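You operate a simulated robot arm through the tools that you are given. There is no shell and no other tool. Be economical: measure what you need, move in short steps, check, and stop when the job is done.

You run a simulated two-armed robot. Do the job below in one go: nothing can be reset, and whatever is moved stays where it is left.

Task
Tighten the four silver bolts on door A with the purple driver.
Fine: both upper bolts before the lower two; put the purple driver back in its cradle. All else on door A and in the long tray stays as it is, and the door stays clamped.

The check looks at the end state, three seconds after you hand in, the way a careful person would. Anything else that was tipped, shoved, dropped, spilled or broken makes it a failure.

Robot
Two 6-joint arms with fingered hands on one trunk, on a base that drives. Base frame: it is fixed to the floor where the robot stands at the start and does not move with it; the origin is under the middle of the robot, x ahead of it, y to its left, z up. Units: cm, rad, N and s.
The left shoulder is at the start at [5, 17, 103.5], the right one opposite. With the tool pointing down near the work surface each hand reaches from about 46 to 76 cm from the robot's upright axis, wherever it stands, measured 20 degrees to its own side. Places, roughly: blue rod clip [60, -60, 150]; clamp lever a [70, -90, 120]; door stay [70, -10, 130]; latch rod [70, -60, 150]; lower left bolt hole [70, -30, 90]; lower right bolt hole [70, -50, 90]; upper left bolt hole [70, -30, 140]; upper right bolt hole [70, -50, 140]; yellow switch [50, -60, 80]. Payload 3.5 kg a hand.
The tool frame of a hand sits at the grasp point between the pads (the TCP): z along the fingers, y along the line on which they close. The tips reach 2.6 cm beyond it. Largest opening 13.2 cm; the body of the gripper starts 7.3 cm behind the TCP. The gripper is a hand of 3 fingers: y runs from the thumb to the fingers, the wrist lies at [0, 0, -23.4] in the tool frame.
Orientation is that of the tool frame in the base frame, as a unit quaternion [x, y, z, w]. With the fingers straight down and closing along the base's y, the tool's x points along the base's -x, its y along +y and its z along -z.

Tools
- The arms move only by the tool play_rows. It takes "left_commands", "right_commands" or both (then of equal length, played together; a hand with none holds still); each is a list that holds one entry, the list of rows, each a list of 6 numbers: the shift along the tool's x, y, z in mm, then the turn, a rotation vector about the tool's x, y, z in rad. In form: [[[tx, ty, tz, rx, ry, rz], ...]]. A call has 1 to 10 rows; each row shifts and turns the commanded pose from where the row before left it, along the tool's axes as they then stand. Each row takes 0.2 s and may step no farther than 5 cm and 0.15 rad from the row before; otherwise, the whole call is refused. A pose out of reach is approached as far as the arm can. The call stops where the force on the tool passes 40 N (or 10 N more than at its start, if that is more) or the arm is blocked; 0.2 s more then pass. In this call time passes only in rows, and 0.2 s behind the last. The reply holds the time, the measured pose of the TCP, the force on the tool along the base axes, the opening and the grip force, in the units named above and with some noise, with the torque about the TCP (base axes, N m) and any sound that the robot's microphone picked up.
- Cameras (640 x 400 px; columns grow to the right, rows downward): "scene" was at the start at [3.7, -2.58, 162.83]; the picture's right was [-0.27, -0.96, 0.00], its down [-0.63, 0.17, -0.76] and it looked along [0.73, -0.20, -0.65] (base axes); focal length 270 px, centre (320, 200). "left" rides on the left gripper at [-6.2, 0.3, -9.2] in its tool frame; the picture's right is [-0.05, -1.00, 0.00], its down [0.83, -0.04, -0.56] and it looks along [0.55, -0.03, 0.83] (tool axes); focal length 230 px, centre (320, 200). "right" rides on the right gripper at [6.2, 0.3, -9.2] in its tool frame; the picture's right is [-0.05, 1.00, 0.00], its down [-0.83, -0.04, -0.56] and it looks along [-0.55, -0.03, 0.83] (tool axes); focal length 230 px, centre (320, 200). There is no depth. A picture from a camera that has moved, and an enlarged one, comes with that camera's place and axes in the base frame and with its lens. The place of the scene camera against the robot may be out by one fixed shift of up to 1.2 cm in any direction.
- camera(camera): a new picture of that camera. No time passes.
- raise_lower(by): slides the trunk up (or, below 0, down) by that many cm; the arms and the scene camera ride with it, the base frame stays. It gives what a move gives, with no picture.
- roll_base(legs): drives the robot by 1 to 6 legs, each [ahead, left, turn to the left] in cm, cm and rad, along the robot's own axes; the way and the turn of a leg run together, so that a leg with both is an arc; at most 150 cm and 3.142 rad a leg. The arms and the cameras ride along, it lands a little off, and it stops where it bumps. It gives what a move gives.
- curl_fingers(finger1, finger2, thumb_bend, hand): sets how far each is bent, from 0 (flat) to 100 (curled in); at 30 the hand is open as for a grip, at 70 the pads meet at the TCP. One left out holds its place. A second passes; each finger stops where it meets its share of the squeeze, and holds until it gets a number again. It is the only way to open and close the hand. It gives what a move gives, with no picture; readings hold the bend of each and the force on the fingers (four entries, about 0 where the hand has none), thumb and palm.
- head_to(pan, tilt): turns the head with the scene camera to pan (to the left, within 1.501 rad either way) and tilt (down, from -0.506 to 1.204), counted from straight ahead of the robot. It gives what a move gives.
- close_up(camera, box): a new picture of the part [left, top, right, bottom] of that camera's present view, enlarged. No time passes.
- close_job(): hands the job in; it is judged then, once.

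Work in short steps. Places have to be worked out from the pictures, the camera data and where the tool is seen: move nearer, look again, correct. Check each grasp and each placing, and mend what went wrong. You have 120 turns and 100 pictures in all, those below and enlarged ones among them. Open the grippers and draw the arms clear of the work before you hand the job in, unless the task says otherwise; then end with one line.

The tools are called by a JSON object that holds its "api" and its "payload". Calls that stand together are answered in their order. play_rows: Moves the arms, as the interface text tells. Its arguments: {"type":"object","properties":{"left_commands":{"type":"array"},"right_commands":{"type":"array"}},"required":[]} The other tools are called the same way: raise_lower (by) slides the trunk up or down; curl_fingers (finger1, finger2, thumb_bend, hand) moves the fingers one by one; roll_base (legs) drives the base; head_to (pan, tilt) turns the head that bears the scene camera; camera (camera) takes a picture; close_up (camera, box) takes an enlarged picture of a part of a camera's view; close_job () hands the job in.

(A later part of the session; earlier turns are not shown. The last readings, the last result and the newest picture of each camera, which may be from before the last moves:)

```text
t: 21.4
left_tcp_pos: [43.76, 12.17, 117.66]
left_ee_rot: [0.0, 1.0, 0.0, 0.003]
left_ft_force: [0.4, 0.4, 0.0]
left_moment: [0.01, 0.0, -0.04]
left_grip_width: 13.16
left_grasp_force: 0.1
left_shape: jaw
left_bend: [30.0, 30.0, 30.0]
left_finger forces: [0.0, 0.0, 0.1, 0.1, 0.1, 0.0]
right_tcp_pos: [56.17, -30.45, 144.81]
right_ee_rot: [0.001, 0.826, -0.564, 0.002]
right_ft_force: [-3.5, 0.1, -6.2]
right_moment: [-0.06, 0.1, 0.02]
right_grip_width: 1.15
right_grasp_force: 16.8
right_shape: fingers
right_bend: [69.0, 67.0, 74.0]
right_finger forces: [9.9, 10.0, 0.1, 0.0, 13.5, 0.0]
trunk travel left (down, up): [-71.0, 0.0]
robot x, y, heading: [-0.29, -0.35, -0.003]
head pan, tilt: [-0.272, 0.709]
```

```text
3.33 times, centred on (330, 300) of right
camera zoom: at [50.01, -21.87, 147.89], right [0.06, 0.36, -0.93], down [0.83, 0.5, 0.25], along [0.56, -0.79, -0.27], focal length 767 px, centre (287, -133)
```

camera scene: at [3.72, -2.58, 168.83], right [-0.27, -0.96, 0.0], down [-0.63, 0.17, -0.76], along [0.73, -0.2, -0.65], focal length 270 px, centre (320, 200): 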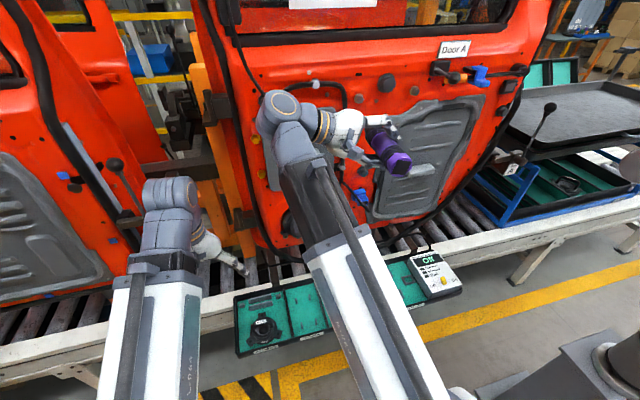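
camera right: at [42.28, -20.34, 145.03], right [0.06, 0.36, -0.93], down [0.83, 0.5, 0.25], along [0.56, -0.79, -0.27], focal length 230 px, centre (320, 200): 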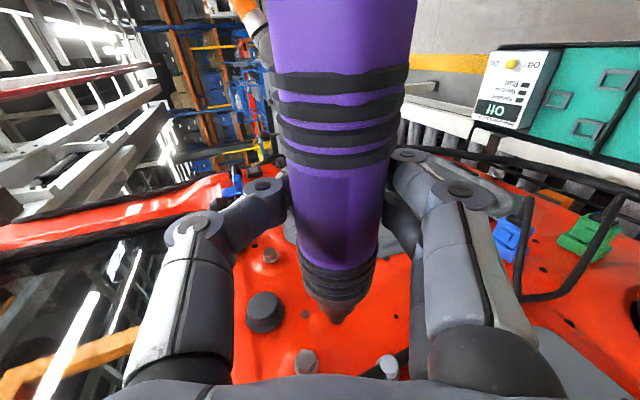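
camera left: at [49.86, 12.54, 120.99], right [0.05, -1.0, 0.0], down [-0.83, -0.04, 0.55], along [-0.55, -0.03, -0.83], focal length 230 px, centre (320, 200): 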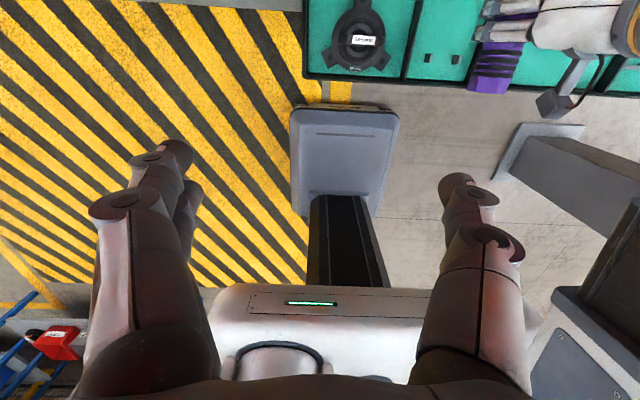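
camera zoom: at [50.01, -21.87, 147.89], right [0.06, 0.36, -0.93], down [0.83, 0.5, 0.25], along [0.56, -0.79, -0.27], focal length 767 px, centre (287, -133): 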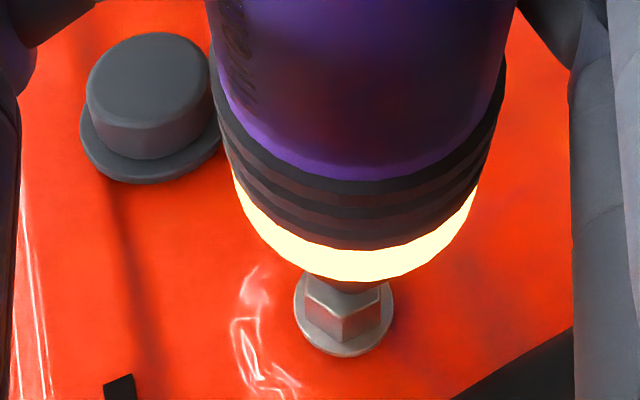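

The driver's ring has lit, so it's a powered driver that has touched the bolt. The grip width has changed, though, so I check the whole hand before going on.

{"api": "camera", "payload": {"camera": "right"}}

{"api": "close_up", "payload": {"camera": "scene", "box": [320, 40, 440, 160]}}

```text
66 pictures are left
camera right: at [50.01, -21.87, 147.89], right [0.06, 0.36, -0.93], down [0.83, 0.5, 0.25], along [0.56, -0.79, -0.27], focal length 230 px, centre (320, 200)
```

right: 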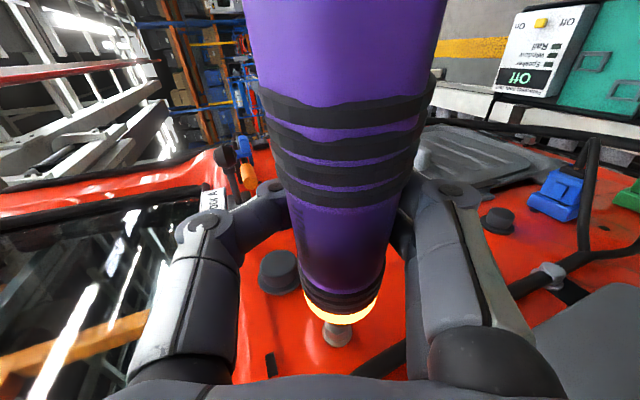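

```text
3.33 times, centred on (380, 100) of scene
camera zoom: at [3.64, -2.59, 168.83], right [-0.27, -0.96, 0.0], down [-0.63, 0.17, -0.76], along [0.73, -0.2, -0.65], focal length 899 px, centre (120, 533)
```

zoom: 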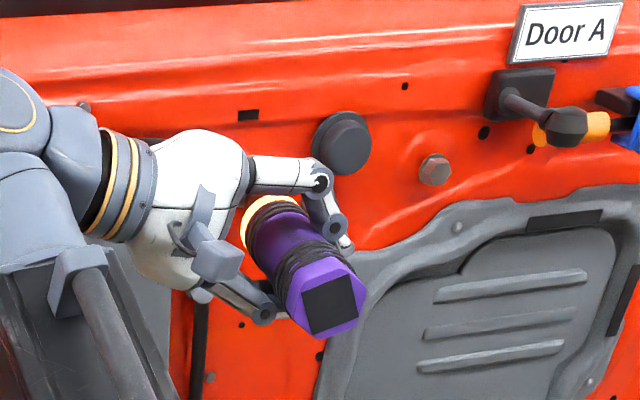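

The driver sits deeper towards the palm with the fingers wrapped under it, and it's still aligned with the bolt. I'll wait briefly and check for any sound or change.

{"api": "play_rows", "payload": {"right_commands": [[[0, 0, 0, 0, 0, 0], [0, 0, 0, 0, 0, 0], [0, 0, 0, 0, 0, 0]]]}}

{"api": "close_up", "payload": {"camera": "right", "box": [230, 230, 430, 390]}}

```text
t: 22.2
left_tcp_pos: [43.8, 12.11, 117.66]
left_ee_rot: [0.0, 1.0, 0.0, 0.003]
left_ft_force: [0.1, 1.2, 0.0]
left_moment: [-0.01, -0.03, 0.01]
left_grip_width: 13.22
left_grasp_force: 0.0
left_shape: jaw
left_bend: [30.0, 30.0, 30.0]
left_finger forces: [0.0, 0.0, 0.1, 0.0, 0.0, 0.0]
right_tcp_pos: [56.08, -30.46, 144.82]
right_ee_rot: [0.002, 0.825, -0.565, 0.002]
right_ft_force: [-4.2, -0.3, -6.0]
right_moment: [-0.07, 0.12, 0.01]
right_grip_width: 1.17
right_grasp_force: 16.8
right_shape: fingers
right_bend: [69.0, 67.0, 74.0]
right_finger forces: [9.9, 10.5, 0.0, 0.0, 13.5, 0.0]
trunk travel left (down, up): [-71.0, 0.0]
robot x, y, heading: [-0.07, -0.04, -0.004]
head pan, tilt: [-0.272, 0.709]
```

```text
2.50 times, centred on (330, 310) of right
camera zoom: at [50.03, -21.87, 147.89], right [0.06, 0.36, -0.93], down [0.83, 0.5, 0.25], along [0.56, -0.79, -0.27], focal length 575 px, centre (295, -75)
```

zoom: 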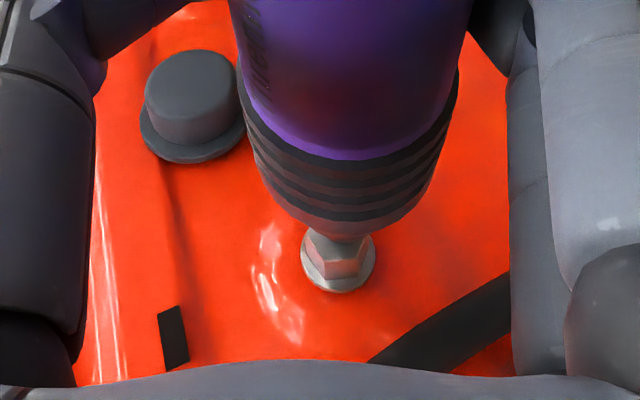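

The light has gone out, which may mean done or not pressed hard enough. I'll press a little more to see how the driver responds.

{"api": "play_rows", "payload": {"right_commands": [[[-2, 0, 0, 0, 0, 0], [-1, 0, 0, 0, 0, 0]]]}}

{"api": "close_up", "payload": {"camera": "right", "box": [230, 230, 430, 390]}}

```text
t: 22.8
left_tcp_pos: [43.73, 12.11, 117.73]
left_ee_rot: [0.0, 1.0, 0.0, 0.002]
left_ft_force: [0.1, 0.1, 0.6]
left_moment: [0.02, -0.03, 0.01]
left_grip_width: 13.18
left_grasp_force: 0.0
left_shape: jaw
left_bend: [30.0, 30.0, 30.0]
left_finger forces: [0.1, 0.1, 0.0, 0.0, 0.1, 0.0]
right_tcp_pos: [56.42, -30.39, 144.86]
right_ee_rot: [0.002, 0.825, -0.565, 0.002]
right_ft_force: [-10.2, 1.6, -6.5]
right_moment: [-0.08, 0.25, 0.11]
right_grip_width: 1.19
right_grasp_force: 16.9
right_shape: fingers
right_bend: [69.0, 67.0, 74.0]
right_finger forces: [9.3, 11.5, 0.1, 0.0, 13.1, 0.0]
trunk travel left (down, up): [-71.0, 0.0]
robot x, y, heading: [-0.05, 0.05, -0.001]
head pan, tilt: [-0.272, 0.709]
```

```text
2.50 times, centred on (330, 310) of right
camera zoom: at [50.2, -21.85, 147.95], right [0.06, 0.36, -0.93], down [0.83, 0.5, 0.25], along [0.55, -0.79, -0.27], focal length 575 px, centre (295, -75)
```

zoom: 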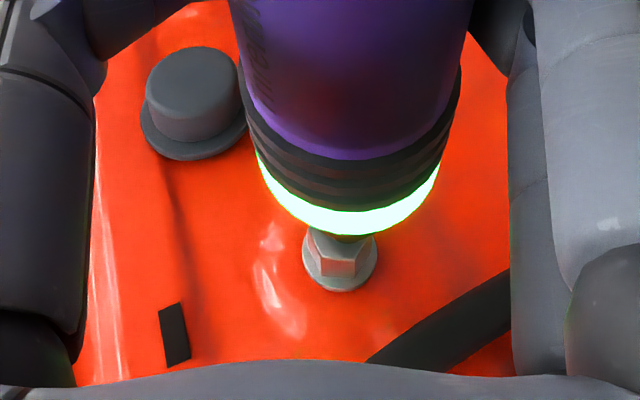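

The ring is now green, probably the torque-reached signal. I hold a moment longer to see whether it settles.

{"api": "play_rows", "payload": {"right_commands": [[[0, 0, 0, 0, 0, 0], [0, 0, 0, 0, 0, 0]]]}}

{"api": "close_up", "payload": {"camera": "right", "box": [230, 230, 430, 390]}}

```text
t: 23.4
left_tcp_pos: [43.72, 12.11, 117.75]
left_ee_rot: [0.001, 1.0, 0.0, 0.002]
left_ft_force: [0.9, 0.4, 0.0]
left_moment: [0.03, 0.02, -0.01]
left_grip_width: 13.21
left_grasp_force: 0.0
left_shape: jaw
left_bend: [30.0, 30.0, 30.0]
left_finger forces: [0.1, 0.0, 0.0, 0.1, 0.1, 0.0]
right_tcp_pos: [56.33, -30.38, 144.82]
right_ee_rot: [0.0, 0.825, -0.565, 0.003]
right_ft_force: [-9.9, 1.7, -7.6]
right_moment: [-0.05, 0.27, 0.11]
right_grip_width: 1.19
right_grasp_force: 16.7
right_shape: fingers
right_bend: [69.0, 67.0, 74.0]
right_finger forces: [9.5, 11.5, 0.1, 0.0, 13.2, 0.1]
trunk travel left (down, up): [-71.0, 0.0]
robot x, y, heading: [0.36, 0.12, 0.001]
head pan, tilt: [-0.272, 0.709]
```

```text
2.50 times, centred on (330, 310) of right
camera zoom: at [50.2, -21.85, 147.96], right [0.06, 0.36, -0.93], down [0.83, 0.5, 0.25], along [0.56, -0.79, -0.27], focal length 575 px, centre (295, -75)
```

zoom: 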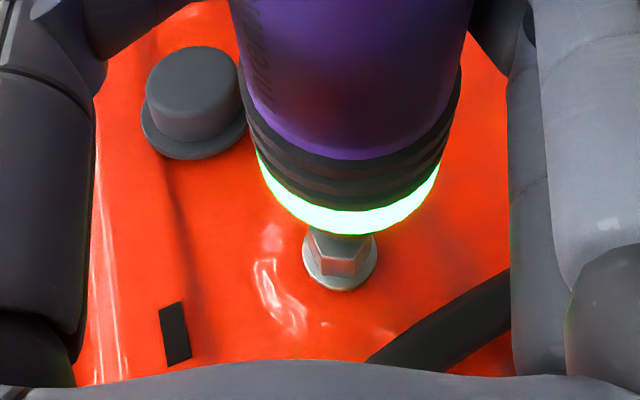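

The green is steady. I hold one more second, then back off and see what the ring shows.

{"api": "play_rows", "payload": {"right_commands": [[[0, 0, 0, 0, 0, 0], [0, 0, 0, 0, 0, 0], [0, 0, 0, 0, 0, 0], [0, 0, 0, 0, 0, 0], [0, 0, 0, 0, 0, 0]]]}}

{"api": "play_rows", "payload": {"right_commands": [[[5, 0, 0, 0, 0, 0], [10, 0, 0, 0, 0, 0], [15, 0, 0, 0, 0, 0]]]}}

{"api": "camera", "payload": {"camera": "right"}}

```text
t: 24.6
left_tcp_pos: [43.69, 12.18, 117.61]
left_ee_rot: [-0.001, 1.0, -0.001, 0.003]
left_ft_force: [-0.5, -0.5, -0.3]
left_moment: [0.0, 0.01, -0.01]
left_grip_width: 13.17
left_grasp_force: 0.0
left_shape: jaw
left_bend: [30.0, 30.0, 30.0]
left_finger forces: [0.0, 0.0, 0.0, 0.1, 0.0, 0.0]
right_tcp_pos: [56.21, -30.45, 144.93]
right_ee_rot: [0.003, 0.825, -0.565, 0.001]
right_ft_force: [-10.3, 1.3, -6.8]
right_moment: [-0.04, 0.33, 0.12]
right_grip_width: 1.19
right_grasp_force: 17.4
right_shape: fingers
right_bend: [69.0, 67.0, 74.0]
right_finger forces: [9.4, 11.5, 0.1, 0.0, 13.1, 0.0]
trunk travel left (down, up): [-71.0, 0.0]
robot x, y, heading: [0.37, 0.3, 0.0]
head pan, tilt: [-0.272, 0.709]
```

```text
t: 25.4
left_tcp_pos: [43.73, 12.03, 117.68]
left_ee_rot: [0.0, 1.0, 0.0, 0.002]
left_ft_force: [-1.1, 0.5, -0.7]
left_moment: [0.0, -0.01, -0.02]
left_grip_width: 13.2
left_grasp_force: 0.0
left_shape: jaw
left_bend: [30.0, 30.0, 30.0]
left_finger forces: [0.1, 0.0, 0.1, 0.0, 0.0, 0.1]
right_tcp_pos: [53.59, -30.46, 144.9]
right_ee_rot: [0.0, 0.826, -0.564, 0.002]
right_ft_force: [0.1, -0.7, -6.5]
right_moment: [-0.11, 0.06, -0.01]
right_grip_width: 1.19
right_grasp_force: 16.5
right_shape: fingers
right_bend: [69.0, 67.0, 74.0]
right_finger forces: [9.9, 10.0, 0.0, 0.0, 13.4, 0.0]
trunk travel left (down, up): [-71.0, 0.0]
robot x, y, heading: [0.13, 0.21, -0.001]
head pan, tilt: [-0.272, 0.709]
```

```text
61 pictures are left
camera right: at [47.37, -21.88, 147.9], right [0.06, 0.36, -0.93], down [0.83, 0.5, 0.25], along [0.56, -0.78, -0.27], focal length 230 px, centre (320, 200)
```

right: 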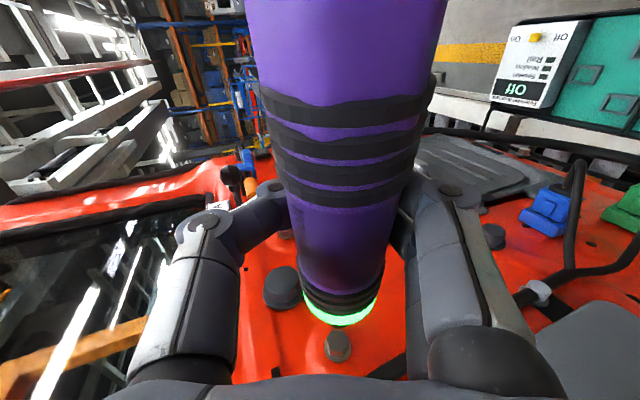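

The ring stays green after retracting, so the first bolt is tight. The driver shifted in the hand, so I need to re-measure the tip.

{"api": "close_up", "payload": {"camera": "right", "box": [260, 240, 420, 380]}}

{"api": "close_up", "payload": {"camera": "scene", "box": [320, 40, 440, 160]}}

```text
2.86 times, centred on (340, 310) of right
camera zoom: at [47.37, -21.88, 147.9], right [0.06, 0.36, -0.93], down [0.83, 0.5, 0.25], along [0.56, -0.78, -0.27], focal length 657 px, centre (263, -114)
```

zoom: 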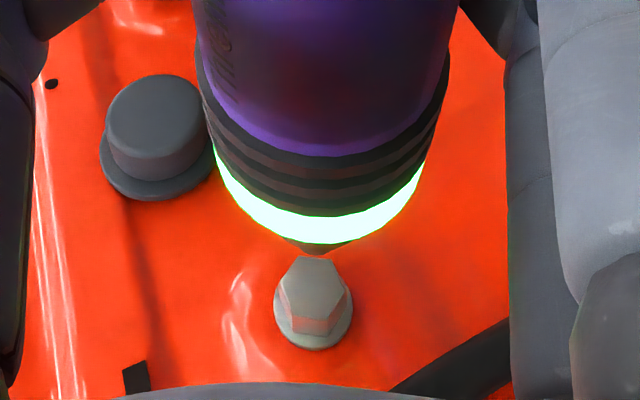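

```text
3.33 times, centred on (380, 100) of scene
camera zoom: at [3.72, -2.59, 168.83], right [-0.27, -0.96, 0.0], down [-0.63, 0.17, -0.76], along [0.73, -0.2, -0.65], focal length 899 px, centre (120, 533)
```

zoom: 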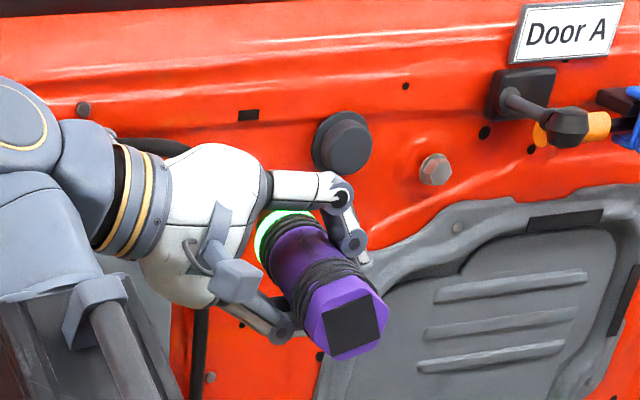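

The driver now sits tilted about 11° in the hand, with its rear end towards the palm. I'll move to the upper right bolt and pitch the hand by -0.19 about tool y, so the driver points straight at the door again.

{"api": "play_rows", "payload": {"right_commands": [[[20, 0, 0, 0, 0, 0], [0, -15, 41.6, 0, 0, 0], [0, -15, 41.6, 0, 0, 0], [0, -15, 41.6, 0, 0, 0], [0, -15, 41.6, 0, 0, 0], [0, 0, 0, 0, -0.1, 0], [0, 0, 0, 0, -0.09, 0]]]}}

{"api": "camera", "payload": {"camera": "right"}}

{"api": "close_up", "payload": {"camera": "scene", "box": [360, 40, 480, 160]}}

```text
t: 27.0
left_tcp_pos: [43.88, 12.08, 117.69]
left_ee_rot: [0.0, 1.0, 0.0, 0.003]
left_ft_force: [0.8, 0.2, -0.6]
left_moment: [-0.02, 0.02, 0.01]
left_grip_width: 13.21
left_grasp_force: 0.0
left_shape: jaw
left_bend: [30.0, 30.0, 30.0]
left_finger forces: [0.0, 0.1, 0.0, 0.0, 0.0, 0.0]
right_tcp_pos: [51.4, -48.21, 144.31]
right_ee_rot: [-0.053, 0.822, -0.561, 0.081]
right_ft_force: [-0.4, 0.4, -6.5]
right_moment: [-0.07, 0.04, -0.03]
right_grip_width: 1.18
right_grasp_force: 17.3
right_shape: fingers
right_bend: [69.0, 67.0, 74.0]
right_finger forces: [9.6, 9.9, 0.0, 0.0, 13.4, 0.0]
trunk travel left (down, up): [-71.0, 0.0]
robot x, y, heading: [-0.1, 0.01, -0.0]
head pan, tilt: [-0.272, 0.709]
```

```text
58 pictures are left
camera right: at [43.67, -40.9, 146.95], right [0.05, 0.37, -0.93], down [0.71, 0.64, 0.3], along [0.7, -0.67, -0.23], focal length 230 px, centre (320, 200)
```

right: 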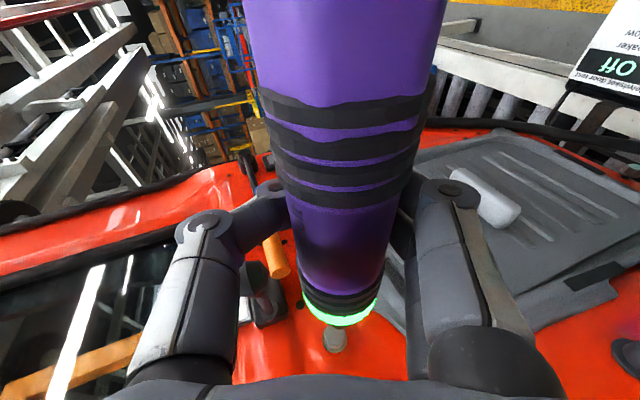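

```text
3.33 times, centred on (420, 100) of scene
camera zoom: at [3.73, -2.64, 168.83], right [-0.27, -0.96, 0.0], down [-0.63, 0.17, -0.76], along [0.73, -0.2, -0.65], focal length 899 px, centre (-13, 533)
```

zoom: 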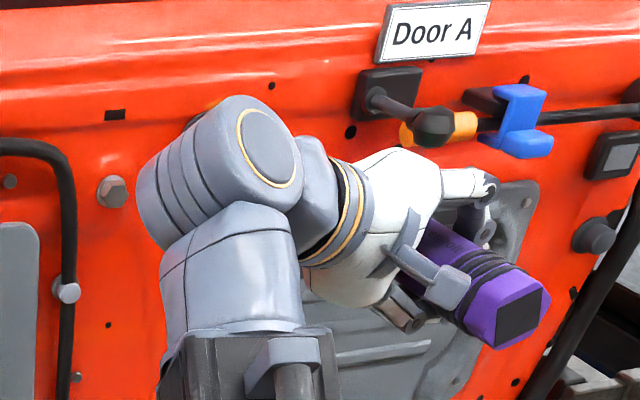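

The upper right bolt is visible just past the light ring, near [68, -46.9, 144.4]. I advance 3 cm along x with a small -y trim, then check.

{"api": "play_rows", "payload": {"right_commands": [[[-15, -0.9, 5, 0, 0, 0], [-14, 0, 3, 0, 0, 0]]]}}

{"api": "close_up", "payload": {"camera": "right", "box": [202, 230, 458, 390]}}

```text
t: 27.6
left_tcp_pos: [43.84, 12.15, 117.66]
left_ee_rot: [0.0, 1.0, 0.0, 0.002]
left_ft_force: [-0.6, -0.4, 0.0]
left_moment: [0.02, 0.01, 0.02]
left_grip_width: 13.19
left_grasp_force: 0.0
left_shape: jaw
left_bend: [30.0, 30.0, 30.0]
left_finger forces: [0.0, 0.1, 0.0, 0.1, 0.0, 0.0]
right_tcp_pos: [54.53, -48.47, 144.38]
right_ee_rot: [-0.053, 0.822, -0.562, 0.08]
right_ft_force: [0.1, 0.4, -5.2]
right_moment: [-0.09, 0.01, 0.01]
right_grip_width: 1.16
right_grasp_force: 16.4
right_shape: fingers
right_bend: [69.0, 67.0, 74.0]
right_finger forces: [9.6, 10.0, 0.0, 0.1, 13.2, 0.0]
trunk travel left (down, up): [-71.0, 0.0]
robot x, y, heading: [-0.11, 0.02, 0.004]
head pan, tilt: [-0.272, 0.709]
```

```text
2.50 times, centred on (330, 310) of right
camera zoom: at [46.77, -41.01, 147.0], right [0.05, 0.37, -0.93], down [0.71, 0.64, 0.3], along [0.7, -0.67, -0.23], focal length 575 px, centre (295, -75)
```

zoom: 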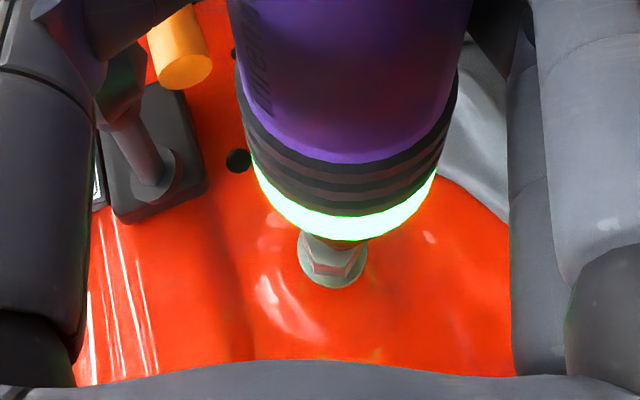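

Compared with the green-contact view of the first bolt, this one sits slightly left and low of where it should end up. I trim dy -0.35, dz +0.2, advance 6 mm and compare at higher zoom.

{"api": "play_rows", "payload": {"right_commands": [[[-5.4, -3.1, 3.6, 0, 0, 0]]]}}

{"api": "close_up", "payload": {"camera": "right", "box": [282, 280, 378, 360]}}

```text
t: 28.0
left_tcp_pos: [43.75, 12.15, 117.56]
left_ee_rot: [0.0, 1.0, -0.001, 0.002]
left_ft_force: [-0.1, 0.2, -0.3]
left_moment: [-0.04, 0.02, 0.02]
left_grip_width: 13.2
left_grasp_force: 0.2
left_shape: jaw
left_bend: [30.0, 30.0, 30.0]
left_finger forces: [0.1, 0.1, 0.1, 0.0, 0.0, 0.0]
right_tcp_pos: [55.07, -48.76, 144.67]
right_ee_rot: [-0.054, 0.821, -0.562, 0.079]
right_ft_force: [-0.1, -0.1, -6.2]
right_moment: [-0.07, 0.04, 0.0]
right_grip_width: 1.18
right_grasp_force: 16.5
right_shape: fingers
right_bend: [69.0, 67.0, 74.0]
right_finger forces: [9.6, 9.9, 0.0, 0.0, 13.3, 0.0]
trunk travel left (down, up): [-71.0, 0.0]
robot x, y, heading: [-0.2, -0.0, -0.003]
head pan, tilt: [-0.272, 0.709]
```

```text
5.00 times, centred on (330, 320) of right
camera zoom: at [47.35, -41.37, 147.17], right [0.05, 0.37, -0.93], down [0.71, 0.64, 0.3], along [0.7, -0.67, -0.23], focal length 1150 px, centre (270, -400)
```

zoom: 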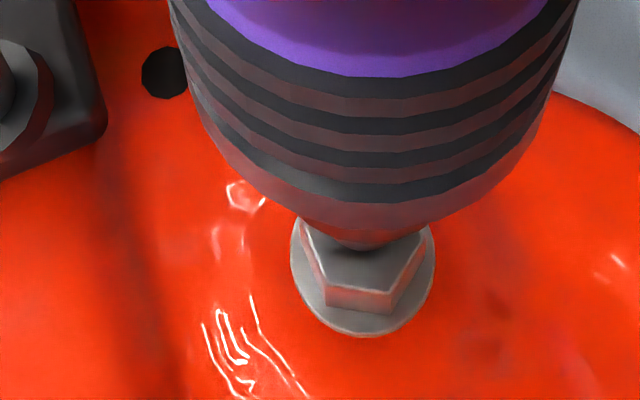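

The tip now looks centred on the bolt face. I advance in 2 mm steps until contact.

{"api": "play_rows", "payload": {"right_commands": [[[-2, 0, 0.4, 0, 0, 0], [-2, 0, 0.4, 0, 0, 0], [-2, 0, 0.4, 0, 0, 0]]]}}

{"api": "close_up", "payload": {"camera": "right", "box": [282, 280, 378, 360]}}

```text
t: 28.8
left_tcp_pos: [43.79, 12.15, 117.65]
left_ee_rot: [0.0, 1.0, 0.0, 0.001]
left_ft_force: [-0.2, 0.6, 0.3]
left_moment: [0.01, 0.0, 0.0]
left_grip_width: 13.2
left_grasp_force: 0.1
left_shape: jaw
left_bend: [30.0, 30.0, 30.0]
left_finger forces: [0.1, 0.0, 0.1, 0.1, 0.0, 0.0]
right_tcp_pos: [55.64, -48.7, 144.6]
right_ee_rot: [-0.053, 0.822, -0.562, 0.08]
right_ft_force: [-1.7, 0.4, -5.8]
right_moment: [-0.11, 0.03, 0.04]
right_grip_width: 1.14
right_grasp_force: 16.6
right_shape: fingers
right_bend: [69.0, 67.0, 74.0]
right_finger forces: [9.6, 9.9, 0.0, 0.0, 13.3, 0.0]
trunk travel left (down, up): [-71.0, 0.0]
robot x, y, heading: [0.16, -0.23, 0.001]
head pan, tilt: [-0.272, 0.709]
```

```text
5.00 times, centred on (330, 320) of right
camera zoom: at [47.87, -41.42, 147.15], right [0.06, 0.37, -0.93], down [0.71, 0.64, 0.3], along [0.7, -0.67, -0.23], focal length 1150 px, centre (270, -400)
```

zoom: 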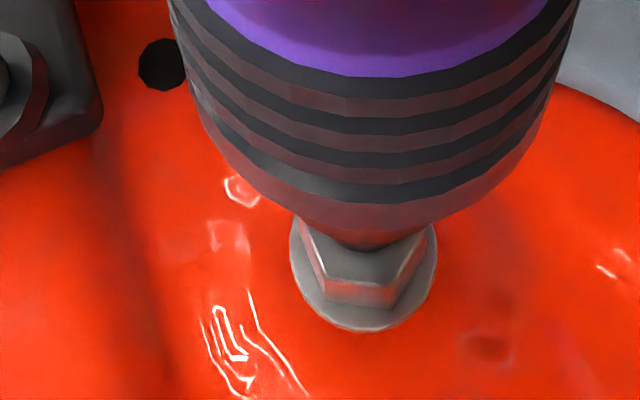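

The x force has started to rise (-1.7 N), so the tip is touching the face. I press a little more.

{"api": "play_rows", "payload": {"right_commands": [[[-2, 0, 0.4, 0, 0, 0], [-2, 0, 0.4, 0, 0, 0], [0, 0, 0, 0, 0, 0]]]}}

{"api": "close_up", "payload": {"camera": "right", "box": [202, 230, 458, 390]}}

```text
t: 29.6
left_tcp_pos: [43.81, 11.97, 117.66]
left_ee_rot: [0.0, 1.0, 0.0, 0.002]
left_ft_force: [-0.1, -0.8, 0.4]
left_moment: [-0.01, -0.01, 0.03]
left_grip_width: 13.21
left_grasp_force: 0.0
left_shape: jaw
left_bend: [30.0, 30.0, 30.0]
left_finger forces: [0.0, 0.1, 0.1, 0.0, 0.1, 0.0]
right_tcp_pos: [56.02, -48.67, 144.67]
right_ee_rot: [-0.052, 0.822, -0.562, 0.081]
right_ft_force: [-4.0, 0.3, -6.4]
right_moment: [-0.09, 0.07, 0.07]
right_grip_width: 1.17
right_grasp_force: 16.7
right_shape: fingers
right_bend: [69.0, 68.0, 74.0]
right_finger forces: [9.6, 9.8, 0.1, 0.1, 13.3, 0.0]
trunk travel left (down, up): [-71.0, 0.0]
robot x, y, heading: [-0.03, 0.01, -0.004]
head pan, tilt: [-0.272, 0.709]
```

```text
2.50 times, centred on (330, 310) of right
camera zoom: at [48.27, -41.42, 147.14], right [0.06, 0.37, -0.93], down [0.71, 0.64, 0.3], along [0.7, -0.67, -0.23], focal length 575 px, centre (295, -75)
```

zoom: 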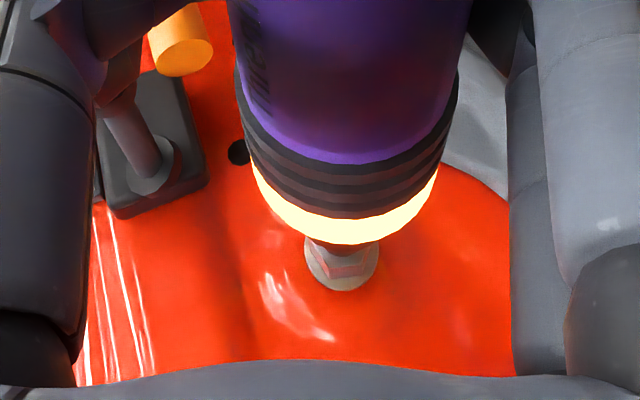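

The ring is amber on contact, as with the first bolt. I press on to about 10 N and hold until it turns green.

{"api": "play_rows", "payload": {"right_commands": [[[-2, 0, 0.4, 0, 0, 0], [-2, 0, 0.4, 0, 0, 0], [0, 0, 0, 0, 0, 0], [0, 0, 0, 0, 0, 0]]]}}

{"api": "close_up", "payload": {"camera": "right", "box": [202, 230, 458, 390]}}

```text
t: 30.6
left_tcp_pos: [43.66, 12.02, 117.8]
left_ee_rot: [0.0, 1.0, 0.001, 0.002]
left_ft_force: [-0.9, -0.4, 0.4]
left_moment: [0.0, 0.03, 0.0]
left_grip_width: 13.2
left_grasp_force: 0.0
left_shape: jaw
left_bend: [30.0, 30.0, 30.0]
left_finger forces: [0.0, 0.1, 0.0, 0.0, 0.0, 0.1]
right_tcp_pos: [56.36, -48.77, 144.66]
right_ee_rot: [-0.052, 0.822, -0.562, 0.08]
right_ft_force: [-7.7, -1.0, -7.1]
right_moment: [-0.05, 0.11, 0.12]
right_grip_width: 1.17
right_grasp_force: 16.5
right_shape: fingers
right_bend: [69.0, 68.0, 74.0]
right_finger forces: [9.8, 9.8, 0.0, 0.0, 13.2, 0.0]
trunk travel left (down, up): [-71.0, 0.0]
robot x, y, heading: [0.33, 0.03, -0.001]
head pan, tilt: [-0.272, 0.709]
```

```text
2.50 times, centred on (330, 310) of right
camera zoom: at [48.64, -41.46, 147.17], right [0.06, 0.37, -0.93], down [0.71, 0.64, 0.3], along [0.7, -0.67, -0.23], focal length 575 px, centre (295, -75)
```

zoom: 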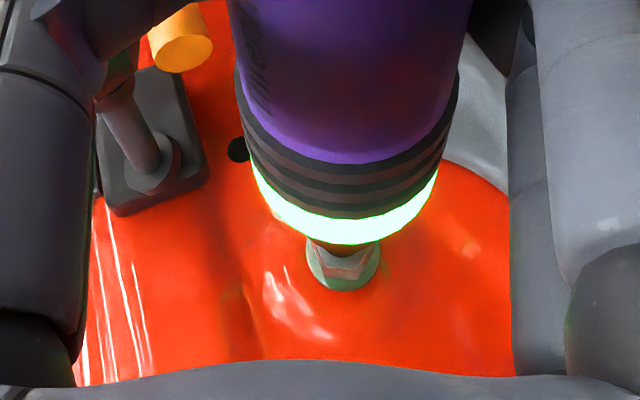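

Green, so both upper bolts are done. I retract 9 cm and start down towards the lower right bolt with the tip well clear of the door.

{"api": "play_rows", "payload": {"right_commands": [[[10, 0, -2, 0, 0, 0], [38, 0, -7.5, 0, 0, 0], [40, 0, -7.6, 0, 0, 0], [3.1, 41.9, 16, 0, 0, 0], [3.1, 41.9, 16, 0, 0, 0], [3.1, 41.9, 16, 0, 0, 0], [3.1, 41.9, 16, 0, 0, 0], [3.1, 41.9, 16, 0, 0, 0], [3.1, 41.9, 16, 0, 0, 0]]]}}

{"api": "camera", "payload": {"camera": "right"}}

{"api": "camera", "payload": {"camera": "scene"}}

```text
t: 32.6
left_tcp_pos: [43.77, 12.05, 117.6]
left_ee_rot: [0.0, 1.0, -0.001, 0.002]
left_ft_force: [-0.7, 0.8, -0.4]
left_moment: [0.01, -0.01, 0.02]
left_grip_width: 13.2
left_grasp_force: 0.1
left_shape: jaw
left_bend: [30.0, 30.0, 30.0]
left_finger forces: [0.1, 0.0, 0.1, 0.0, 0.0, 0.0]
right_tcp_pos: [50.32, -49.46, 118.17]
right_ee_rot: [-0.052, 0.821, -0.562, 0.08]
right_ft_force: [-0.7, 0.4, -6.5]
right_moment: [-0.09, 0.04, 0.03]
right_grip_width: 1.15
right_grasp_force: 16.2
right_shape: fingers
right_bend: [69.0, 68.0, 74.0]
right_finger forces: [9.2, 9.9, 0.0, 0.0, 13.0, 0.0]
right hand out of reach, approached as far as the arm can: row 7, 8, 9
trunk travel left (down, up): [-71.0, 0.0]
robot x, y, heading: [0.35, -0.31, 0.0]
head pan, tilt: [-0.272, 0.709]
```

```text
51 pictures are left
camera right: at [42.45, -42.19, 120.69], right [0.06, 0.37, -0.93], down [0.71, 0.64, 0.3], along [0.7, -0.67, -0.23], focal length 230 px, centre (320, 200)
```

right: 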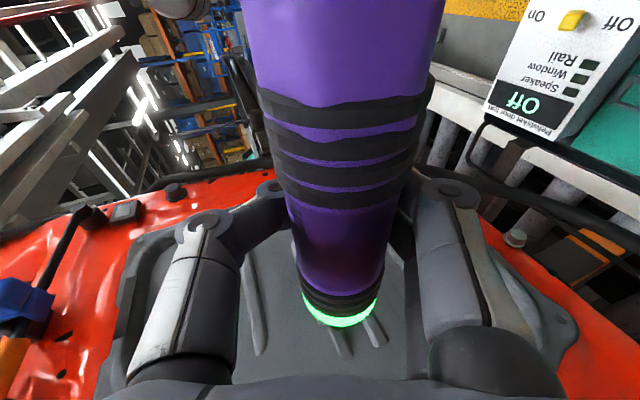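

```text
50 pictures are left
camera scene: at [3.78, -2.64, 168.83], right [-0.27, -0.96, 0.0], down [-0.63, 0.17, -0.76], along [0.73, -0.2, -0.65], focal length 270 px, centre (320, 200)
```

scene: 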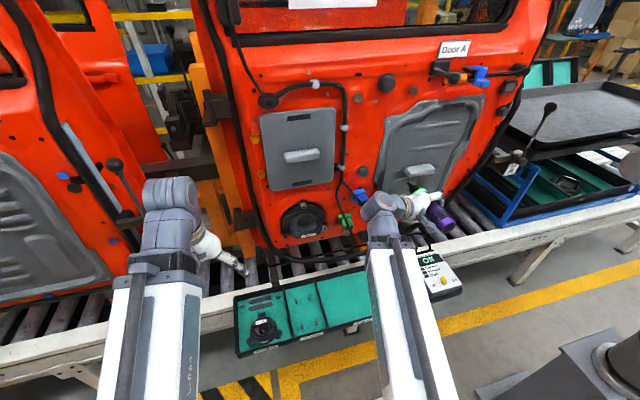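

This rolled pose can't go lower because the wrist gets too close to the shoulder. For the lower bolts I unroll about the driver axis so the hand points down, which is safe here in free space.

{"api": "play_rows", "payload": {"right_commands": [[[0, 0, 0, -0.146, 0, 0.028], [0, 0, 0, -0.146, 0, 0.028], [0, 0, 0, -0.146, 0, 0.028], [0, 0, 0, -0.146, 0, 0.028], [0, 0, 0, -0.146, 0, 0.028], [0, 0, 0, -0.146, 0, 0.028], [0, 0, 0, -0.146, 0, 0.028], [0, 0, 0, -0.146, 0, 0.028]]]}}

{"api": "camera", "payload": {"camera": "right"}}

```text
t: 34.4
left_tcp_pos: [43.74, 12.11, 117.65]
left_ee_rot: [0.0, 1.0, 0.0, 0.002]
left_ft_force: [0.0, -0.1, -0.3]
left_moment: [-0.05, -0.01, -0.04]
left_grip_width: 13.19
left_grasp_force: 0.0
left_shape: jaw
left_bend: [30.0, 30.0, 30.0]
left_finger forces: [0.1, 0.1, 0.0, 0.0, 0.0, 0.1]
right_tcp_pos: [50.11, -49.48, 118.22]
right_ee_rot: [-0.001, 0.995, -0.004, 0.097]
right_ft_force: [-0.1, -0.1, -6.4]
right_moment: [-0.02, 0.07, 0.04]
right_grip_width: 1.02
right_grasp_force: 16.6
right_shape: fingers
right_bend: [69.0, 68.0, 73.0]
right_finger forces: [7.6, 8.6, 0.1, 0.0, 16.5, 0.0]
trunk travel left (down, up): [-71.0, 0.0]
robot x, y, heading: [-0.12, -0.01, -0.003]
head pan, tilt: [-0.272, 0.709]
```

```text
49 pictures are left
camera right: at [42.49, -49.29, 126.06], right [0.05, 1.0, 0.0], down [0.71, -0.04, 0.7], along [0.7, -0.03, -0.71], focal length 230 px, centre (320, 200)
```

right: 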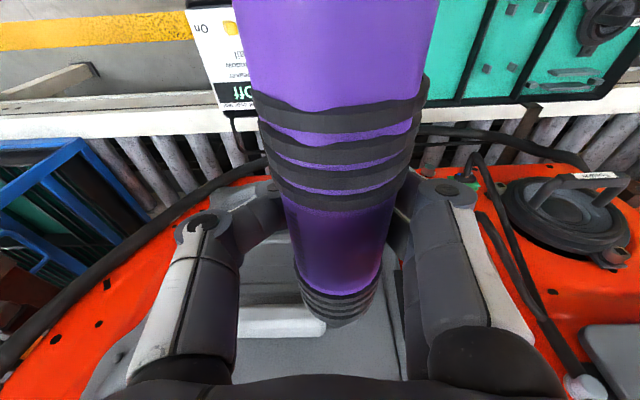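

The hand is pointing down and the driver is still held. I descend about 25 cm towards the lower right bolt, keeping the tip back from the door panel's handle.

{"api": "play_rows", "payload": {"right_commands": [[[12, 0, -2, 0, 0, 0], [8, -2, 41, 0, 0, 0], [8, -2, 41, 0, 0, 0], [8, -2, 41, 0, 0, 0], [8, -2, 41, 0, 0, 0], [8, 0, 41, 0, 0, 0], [8, 0, 41, 0, 0, 0]]]}}

{"api": "camera", "payload": {"camera": "right"}}

{"api": "camera", "payload": {"camera": "scene"}}

```text
t: 36.0
left_tcp_pos: [43.8, 11.98, 117.64]
left_ee_rot: [0.001, 1.0, 0.0, 0.002]
left_ft_force: [-1.1, -0.1, -0.8]
left_moment: [0.01, -0.03, 0.0]
left_grip_width: 13.18
left_grasp_force: 0.2
left_shape: jaw
left_bend: [30.0, 30.0, 30.0]
left_finger forces: [0.0, 0.0, 0.0, 0.1, 0.0, 0.0]
right_tcp_pos: [48.9, -50.34, 93.11]
right_ee_rot: [-0.002, 0.995, -0.004, 0.096]
right_ft_force: [0.7, 0.3, -6.1]
right_moment: [-0.08, 0.0, 0.01]
right_grip_width: 1.0
right_grasp_force: 16.3
right_shape: fingers
right_bend: [69.0, 68.0, 73.0]
right_finger forces: [7.3, 8.6, 0.1, 0.1, 16.4, 0.0]
trunk travel left (down, up): [-71.0, 0.0]
robot x, y, heading: [0.06, 0.11, 0.002]
head pan, tilt: [-0.272, 0.709]
```

```text
48 pictures are left
camera right: at [41.2, -50.21, 100.94], right [0.05, 1.0, 0.0], down [0.71, -0.04, 0.7], along [0.7, -0.03, -0.71], focal length 230 px, centre (320, 200)
```

right: 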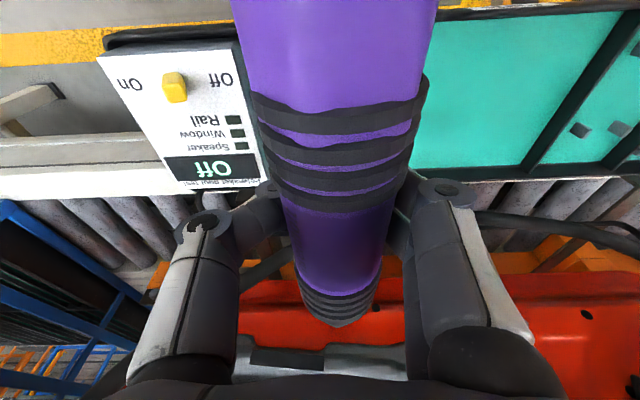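

```text
47 pictures are left
camera scene: at [3.76, -2.64, 168.83], right [-0.27, -0.96, 0.0], down [-0.63, 0.17, -0.76], along [0.73, -0.2, -0.65], focal length 270 px, centre (320, 200)
```

scene: 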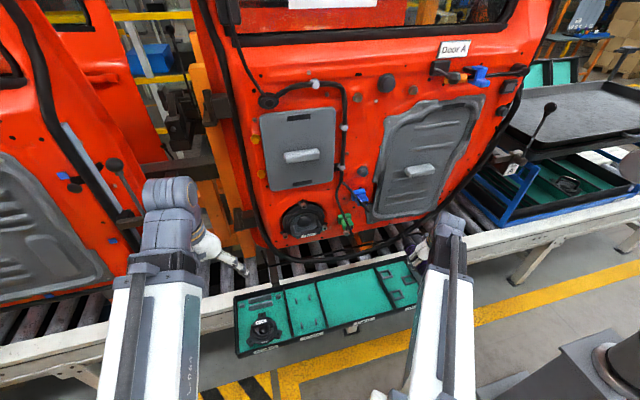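

The lower right bolt is hidden behind the driver from here. I shift 7 cm towards +y for a moment so the bolt shows in the gap beside the driver.

{"api": "play_rows", "payload": {"right_commands": [[[0, 35, 0, 0, 0, 0], [0, 35, 0, 0, 0, 0]]]}}

{"api": "camera", "payload": {"camera": "right"}}

{"api": "close_up", "payload": {"camera": "scene", "box": [320, 170, 480, 280]}}

```text
t: 36.6
left_tcp_pos: [43.8, 12.06, 117.57]
left_ee_rot: [0.0, 1.0, 0.0, 0.001]
left_ft_force: [-0.2, 0.1, -0.9]
left_moment: [0.02, -0.03, 0.0]
left_grip_width: 13.16
left_grasp_force: 0.1
left_shape: jaw
left_bend: [30.0, 30.0, 30.0]
left_finger forces: [0.0, 0.1, 0.0, 0.1, 0.0, 0.0]
right_tcp_pos: [48.87, -43.35, 92.99]
right_ee_rot: [-0.002, 0.995, -0.004, 0.097]
right_ft_force: [0.0, 0.6, -6.3]
right_moment: [-0.06, 0.06, -0.03]
right_grip_width: 0.99
right_grasp_force: 16.8
right_shape: fingers
right_bend: [69.0, 68.0, 73.0]
right_finger forces: [7.4, 8.7, 0.0, 0.0, 16.3, 0.0]
trunk travel left (down, up): [-71.0, 0.0]
robot x, y, heading: [-0.24, 0.17, -0.005]
head pan, tilt: [-0.272, 0.709]
```

```text
46 pictures are left
camera right: at [41.06, -43.14, 100.87], right [0.05, 1.0, 0.0], down [0.71, -0.04, 0.7], along [0.7, -0.03, -0.71], focal length 230 px, centre (320, 200)
```

right: 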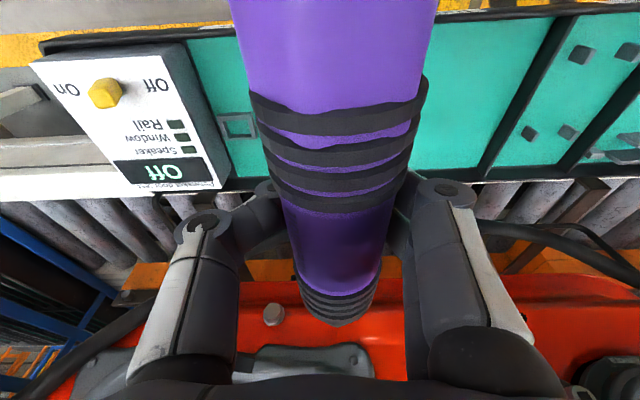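

```text
3.64 times, centred on (400, 225) of scene
camera zoom: at [3.74, -2.57, 168.83], right [-0.27, -0.96, 0.0], down [-0.63, 0.17, -0.76], along [0.73, -0.2, -0.65], focal length 981 px, centre (29, 109)
```

zoom: 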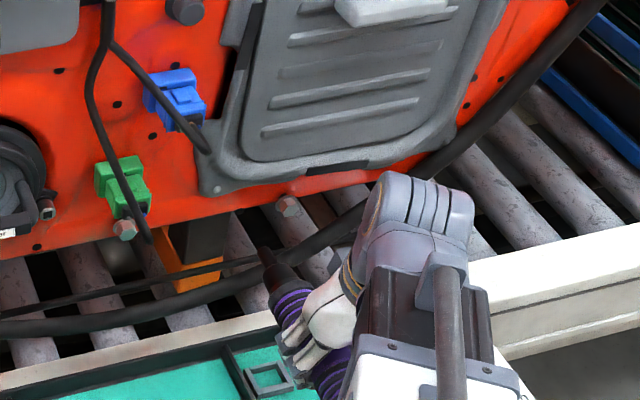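

The scene view now shows the driver tip and both lower bolts. Combined with the wrist view, the lower right bolt is at about [68, -49.65, 91.6] and the tip at [60.3, -42.7, 94.9]. I line up y and z and move in to about 3 cm short.

{"api": "play_rows", "payload": {"right_commands": [[[0, -35, 0, 0, 0, 0], [0, -35, 0, 0, 0, 0], [6.3, 0, 32.4, 0, 0, 0], [-44, 0, 8.6, 0, 0, 0]]]}}

{"api": "close_up", "payload": {"camera": "scene", "box": [340, 180, 460, 260]}}

{"api": "close_up", "payload": {"camera": "right", "box": [202, 230, 458, 390]}}

```text
t: 37.6
left_tcp_pos: [43.88, 12.12, 117.61]
left_ee_rot: [0.0, 1.0, -0.001, 0.001]
left_ft_force: [0.3, 1.1, 0.2]
left_moment: [0.02, -0.03, -0.02]
left_grip_width: 13.18
left_grasp_force: 0.0
left_shape: jaw
left_bend: [30.0, 30.0, 30.0]
left_finger forces: [0.1, 0.1, 0.1, 0.1, 0.1, 0.0]
right_tcp_pos: [53.51, -50.67, 89.73]
right_ee_rot: [-0.001, 0.995, -0.005, 0.097]
right_ft_force: [0.5, 0.4, -6.5]
right_moment: [-0.05, -0.01, -0.01]
right_grip_width: 1.01
right_grasp_force: 16.5
right_shape: fingers
right_bend: [70.0, 68.0, 73.0]
right_finger forces: [7.4, 8.5, 0.1, 0.0, 16.5, 0.1]
trunk travel left (down, up): [-71.0, 0.0]
robot x, y, heading: [-0.35, -0.13, 0.001]
head pan, tilt: [-0.272, 0.709]
```

```text
5.00 times, centred on (400, 220) of scene
camera zoom: at [3.83, -2.62, 168.83], right [-0.27, -0.96, 0.0], down [-0.63, 0.17, -0.76], along [0.73, -0.2, -0.65], focal length 1349 px, centre (-80, 100)
```

zoom: 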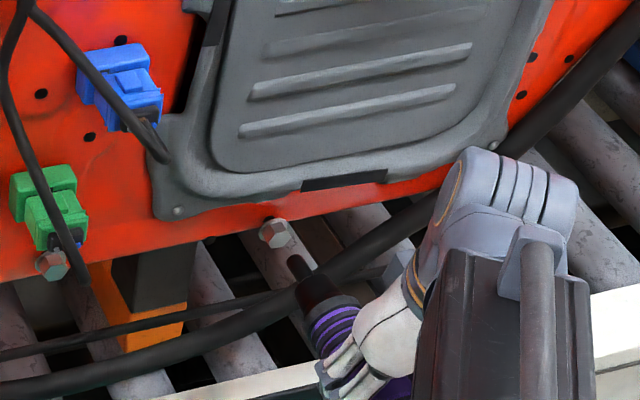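

```text
2.50 times, centred on (330, 310) of right
camera zoom: at [45.69, -50.39, 97.68], right [0.05, 1.0, 0.0], down [0.71, -0.04, 0.7], along [0.7, -0.03, -0.71], focal length 575 px, centre (295, -75)
```

zoom: 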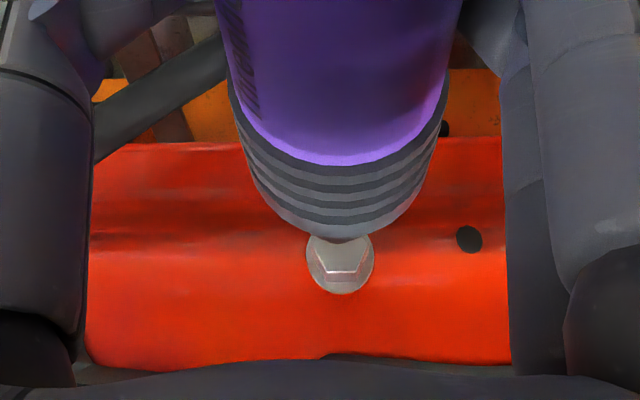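

The scene view shows the driver axis pointing straight at the bolt, and the wrist view agrees. I advance another 2 cm.

{"api": "play_rows", "payload": {"right_commands": [[[-9.8, 0, 1.9, 0, 0, 0], [-9.8, 0, 1.9, 0, 0, 0]]]}}

{"api": "close_up", "payload": {"camera": "scene", "box": [340, 180, 460, 260]}}

{"api": "close_up", "payload": {"camera": "right", "box": [202, 230, 458, 390]}}

```text
t: 38.2
left_tcp_pos: [43.77, 12.07, 117.62]
left_ee_rot: [0.0, 1.0, 0.0, 0.001]
left_ft_force: [-0.4, -1.7, -0.9]
left_moment: [-0.03, 0.04, -0.02]
left_grip_width: 13.17
left_grasp_force: 0.1
left_shape: jaw
left_bend: [30.0, 30.0, 30.0]
left_finger forces: [0.0, 0.0, 0.0, 0.0, 0.1, 0.1]
right_tcp_pos: [55.65, -50.6, 89.79]
right_ee_rot: [0.0, 0.995, -0.004, 0.096]
right_ft_force: [1.2, -0.4, -6.4]
right_moment: [-0.04, 0.05, -0.05]
right_grip_width: 0.96
right_grasp_force: 16.4
right_shape: fingers
right_bend: [70.0, 68.0, 73.0]
right_finger forces: [7.3, 8.6, 0.0, 0.1, 16.4, 0.0]
trunk travel left (down, up): [-71.0, 0.0]
robot x, y, heading: [-0.44, 0.34, 0.0]
head pan, tilt: [-0.272, 0.709]
```

```text
5.00 times, centred on (400, 220) of scene
camera zoom: at [3.76, -2.61, 168.83], right [-0.27, -0.96, 0.0], down [-0.63, 0.17, -0.76], along [0.73, -0.2, -0.65], focal length 1349 px, centre (-80, 100)
```

zoom: 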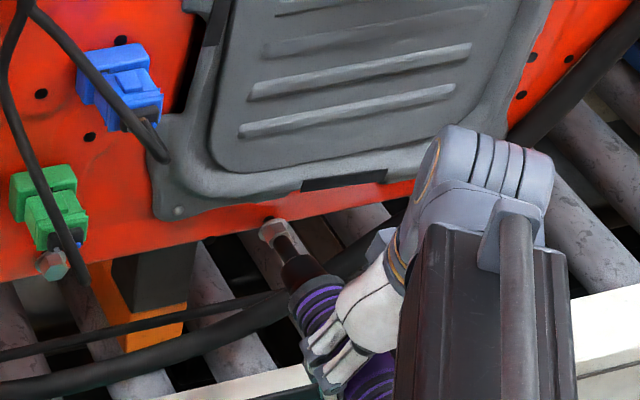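

```text
2.50 times, centred on (330, 310) of right
camera zoom: at [47.79, -50.3, 97.7], right [0.05, 1.0, 0.0], down [0.71, -0.04, 0.7], along [0.7, -0.03, -0.71], focal length 575 px, centre (295, -75)
```

zoom: 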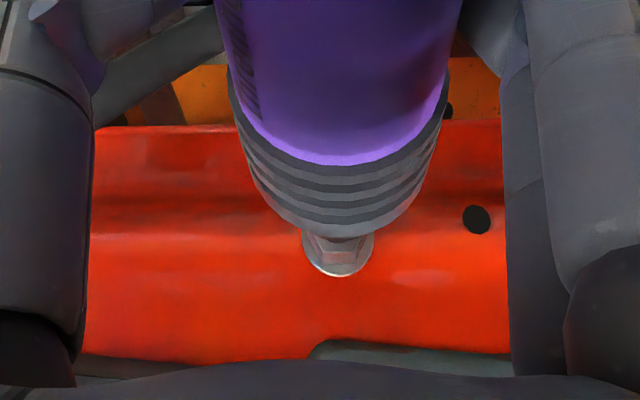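

The tip is almost on the bolt face. I'll take a tighter scene zoom to check the centring.

{"api": "close_up", "payload": {"camera": "scene", "box": [380, 210, 428, 240]}}

```text
13.33 times, centred on (404, 225) of scene
camera zoom: at [3.76, -2.61, 168.83], right [-0.27, -0.96, 0.0], down [-0.63, 0.17, -0.76], along [0.73, -0.2, -0.65], focal length 3596 px, centre (-800, -133)
```

zoom: 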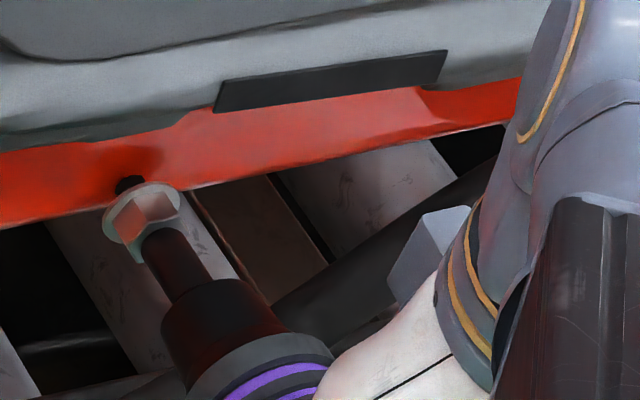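

Both views suggest the tip should be about 0.4 cm lower and slightly further towards +y. I correct that and advance to contact.

{"api": "play_rows", "payload": {"right_commands": [[[0.8, 1.2, 4, 0, 0, 0], [-2.9, 0, 0.6, 0, 0, 0], [-2, 0, 0.4, 0, 0, 0]]]}}

{"api": "close_up", "payload": {"camera": "scene", "box": [380, 210, 428, 240]}}

{"api": "close_up", "payload": {"camera": "right", "box": [202, 230, 458, 390]}}

```text
t: 39.0
left_tcp_pos: [43.64, 12.08, 117.74]
left_ee_rot: [0.0, 1.0, 0.0, 0.004]
left_ft_force: [-0.1, -0.3, 0.2]
left_moment: [0.01, -0.02, -0.03]
left_grip_width: 13.18
left_grasp_force: 0.1
left_shape: jaw
left_bend: [30.0, 30.0, 30.0]
left_finger forces: [0.0, 0.1, 0.1, 0.0, 0.0, 0.0]
right_tcp_pos: [55.9, -50.53, 89.38]
right_ee_rot: [-0.002, 0.995, -0.005, 0.097]
right_ft_force: [-4.4, 0.6, -5.8]
right_moment: [-0.04, -0.06, 0.04]
right_grip_width: 0.97
right_grasp_force: 16.6
right_shape: fingers
right_bend: [70.0, 69.0, 73.0]
right_finger forces: [8.0, 8.4, 0.1, 0.1, 16.7, 0.1]
trunk travel left (down, up): [-71.0, 0.0]
robot x, y, heading: [0.12, -0.03, 0.004]
head pan, tilt: [-0.272, 0.709]
```

```text
13.33 times, centred on (404, 225) of scene
camera zoom: at [3.66, -2.63, 168.83], right [-0.27, -0.96, 0.0], down [-0.63, 0.17, -0.76], along [0.73, -0.2, -0.65], focal length 3596 px, centre (-800, -133)
```

zoom: 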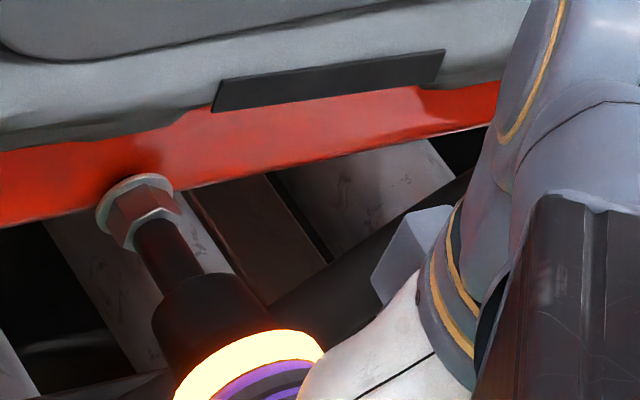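

```text
2.50 times, centred on (330, 310) of right
camera zoom: at [48.21, -50.23, 97.28], right [0.05, 1.0, 0.0], down [0.71, -0.04, 0.7], along [0.7, -0.03, -0.71], focal length 575 px, centre (295, -75)
```

zoom: 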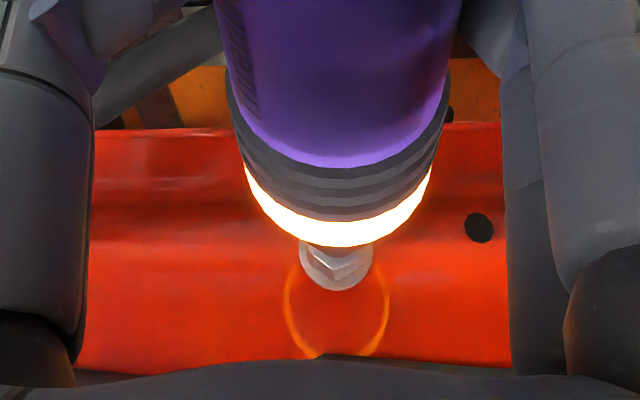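

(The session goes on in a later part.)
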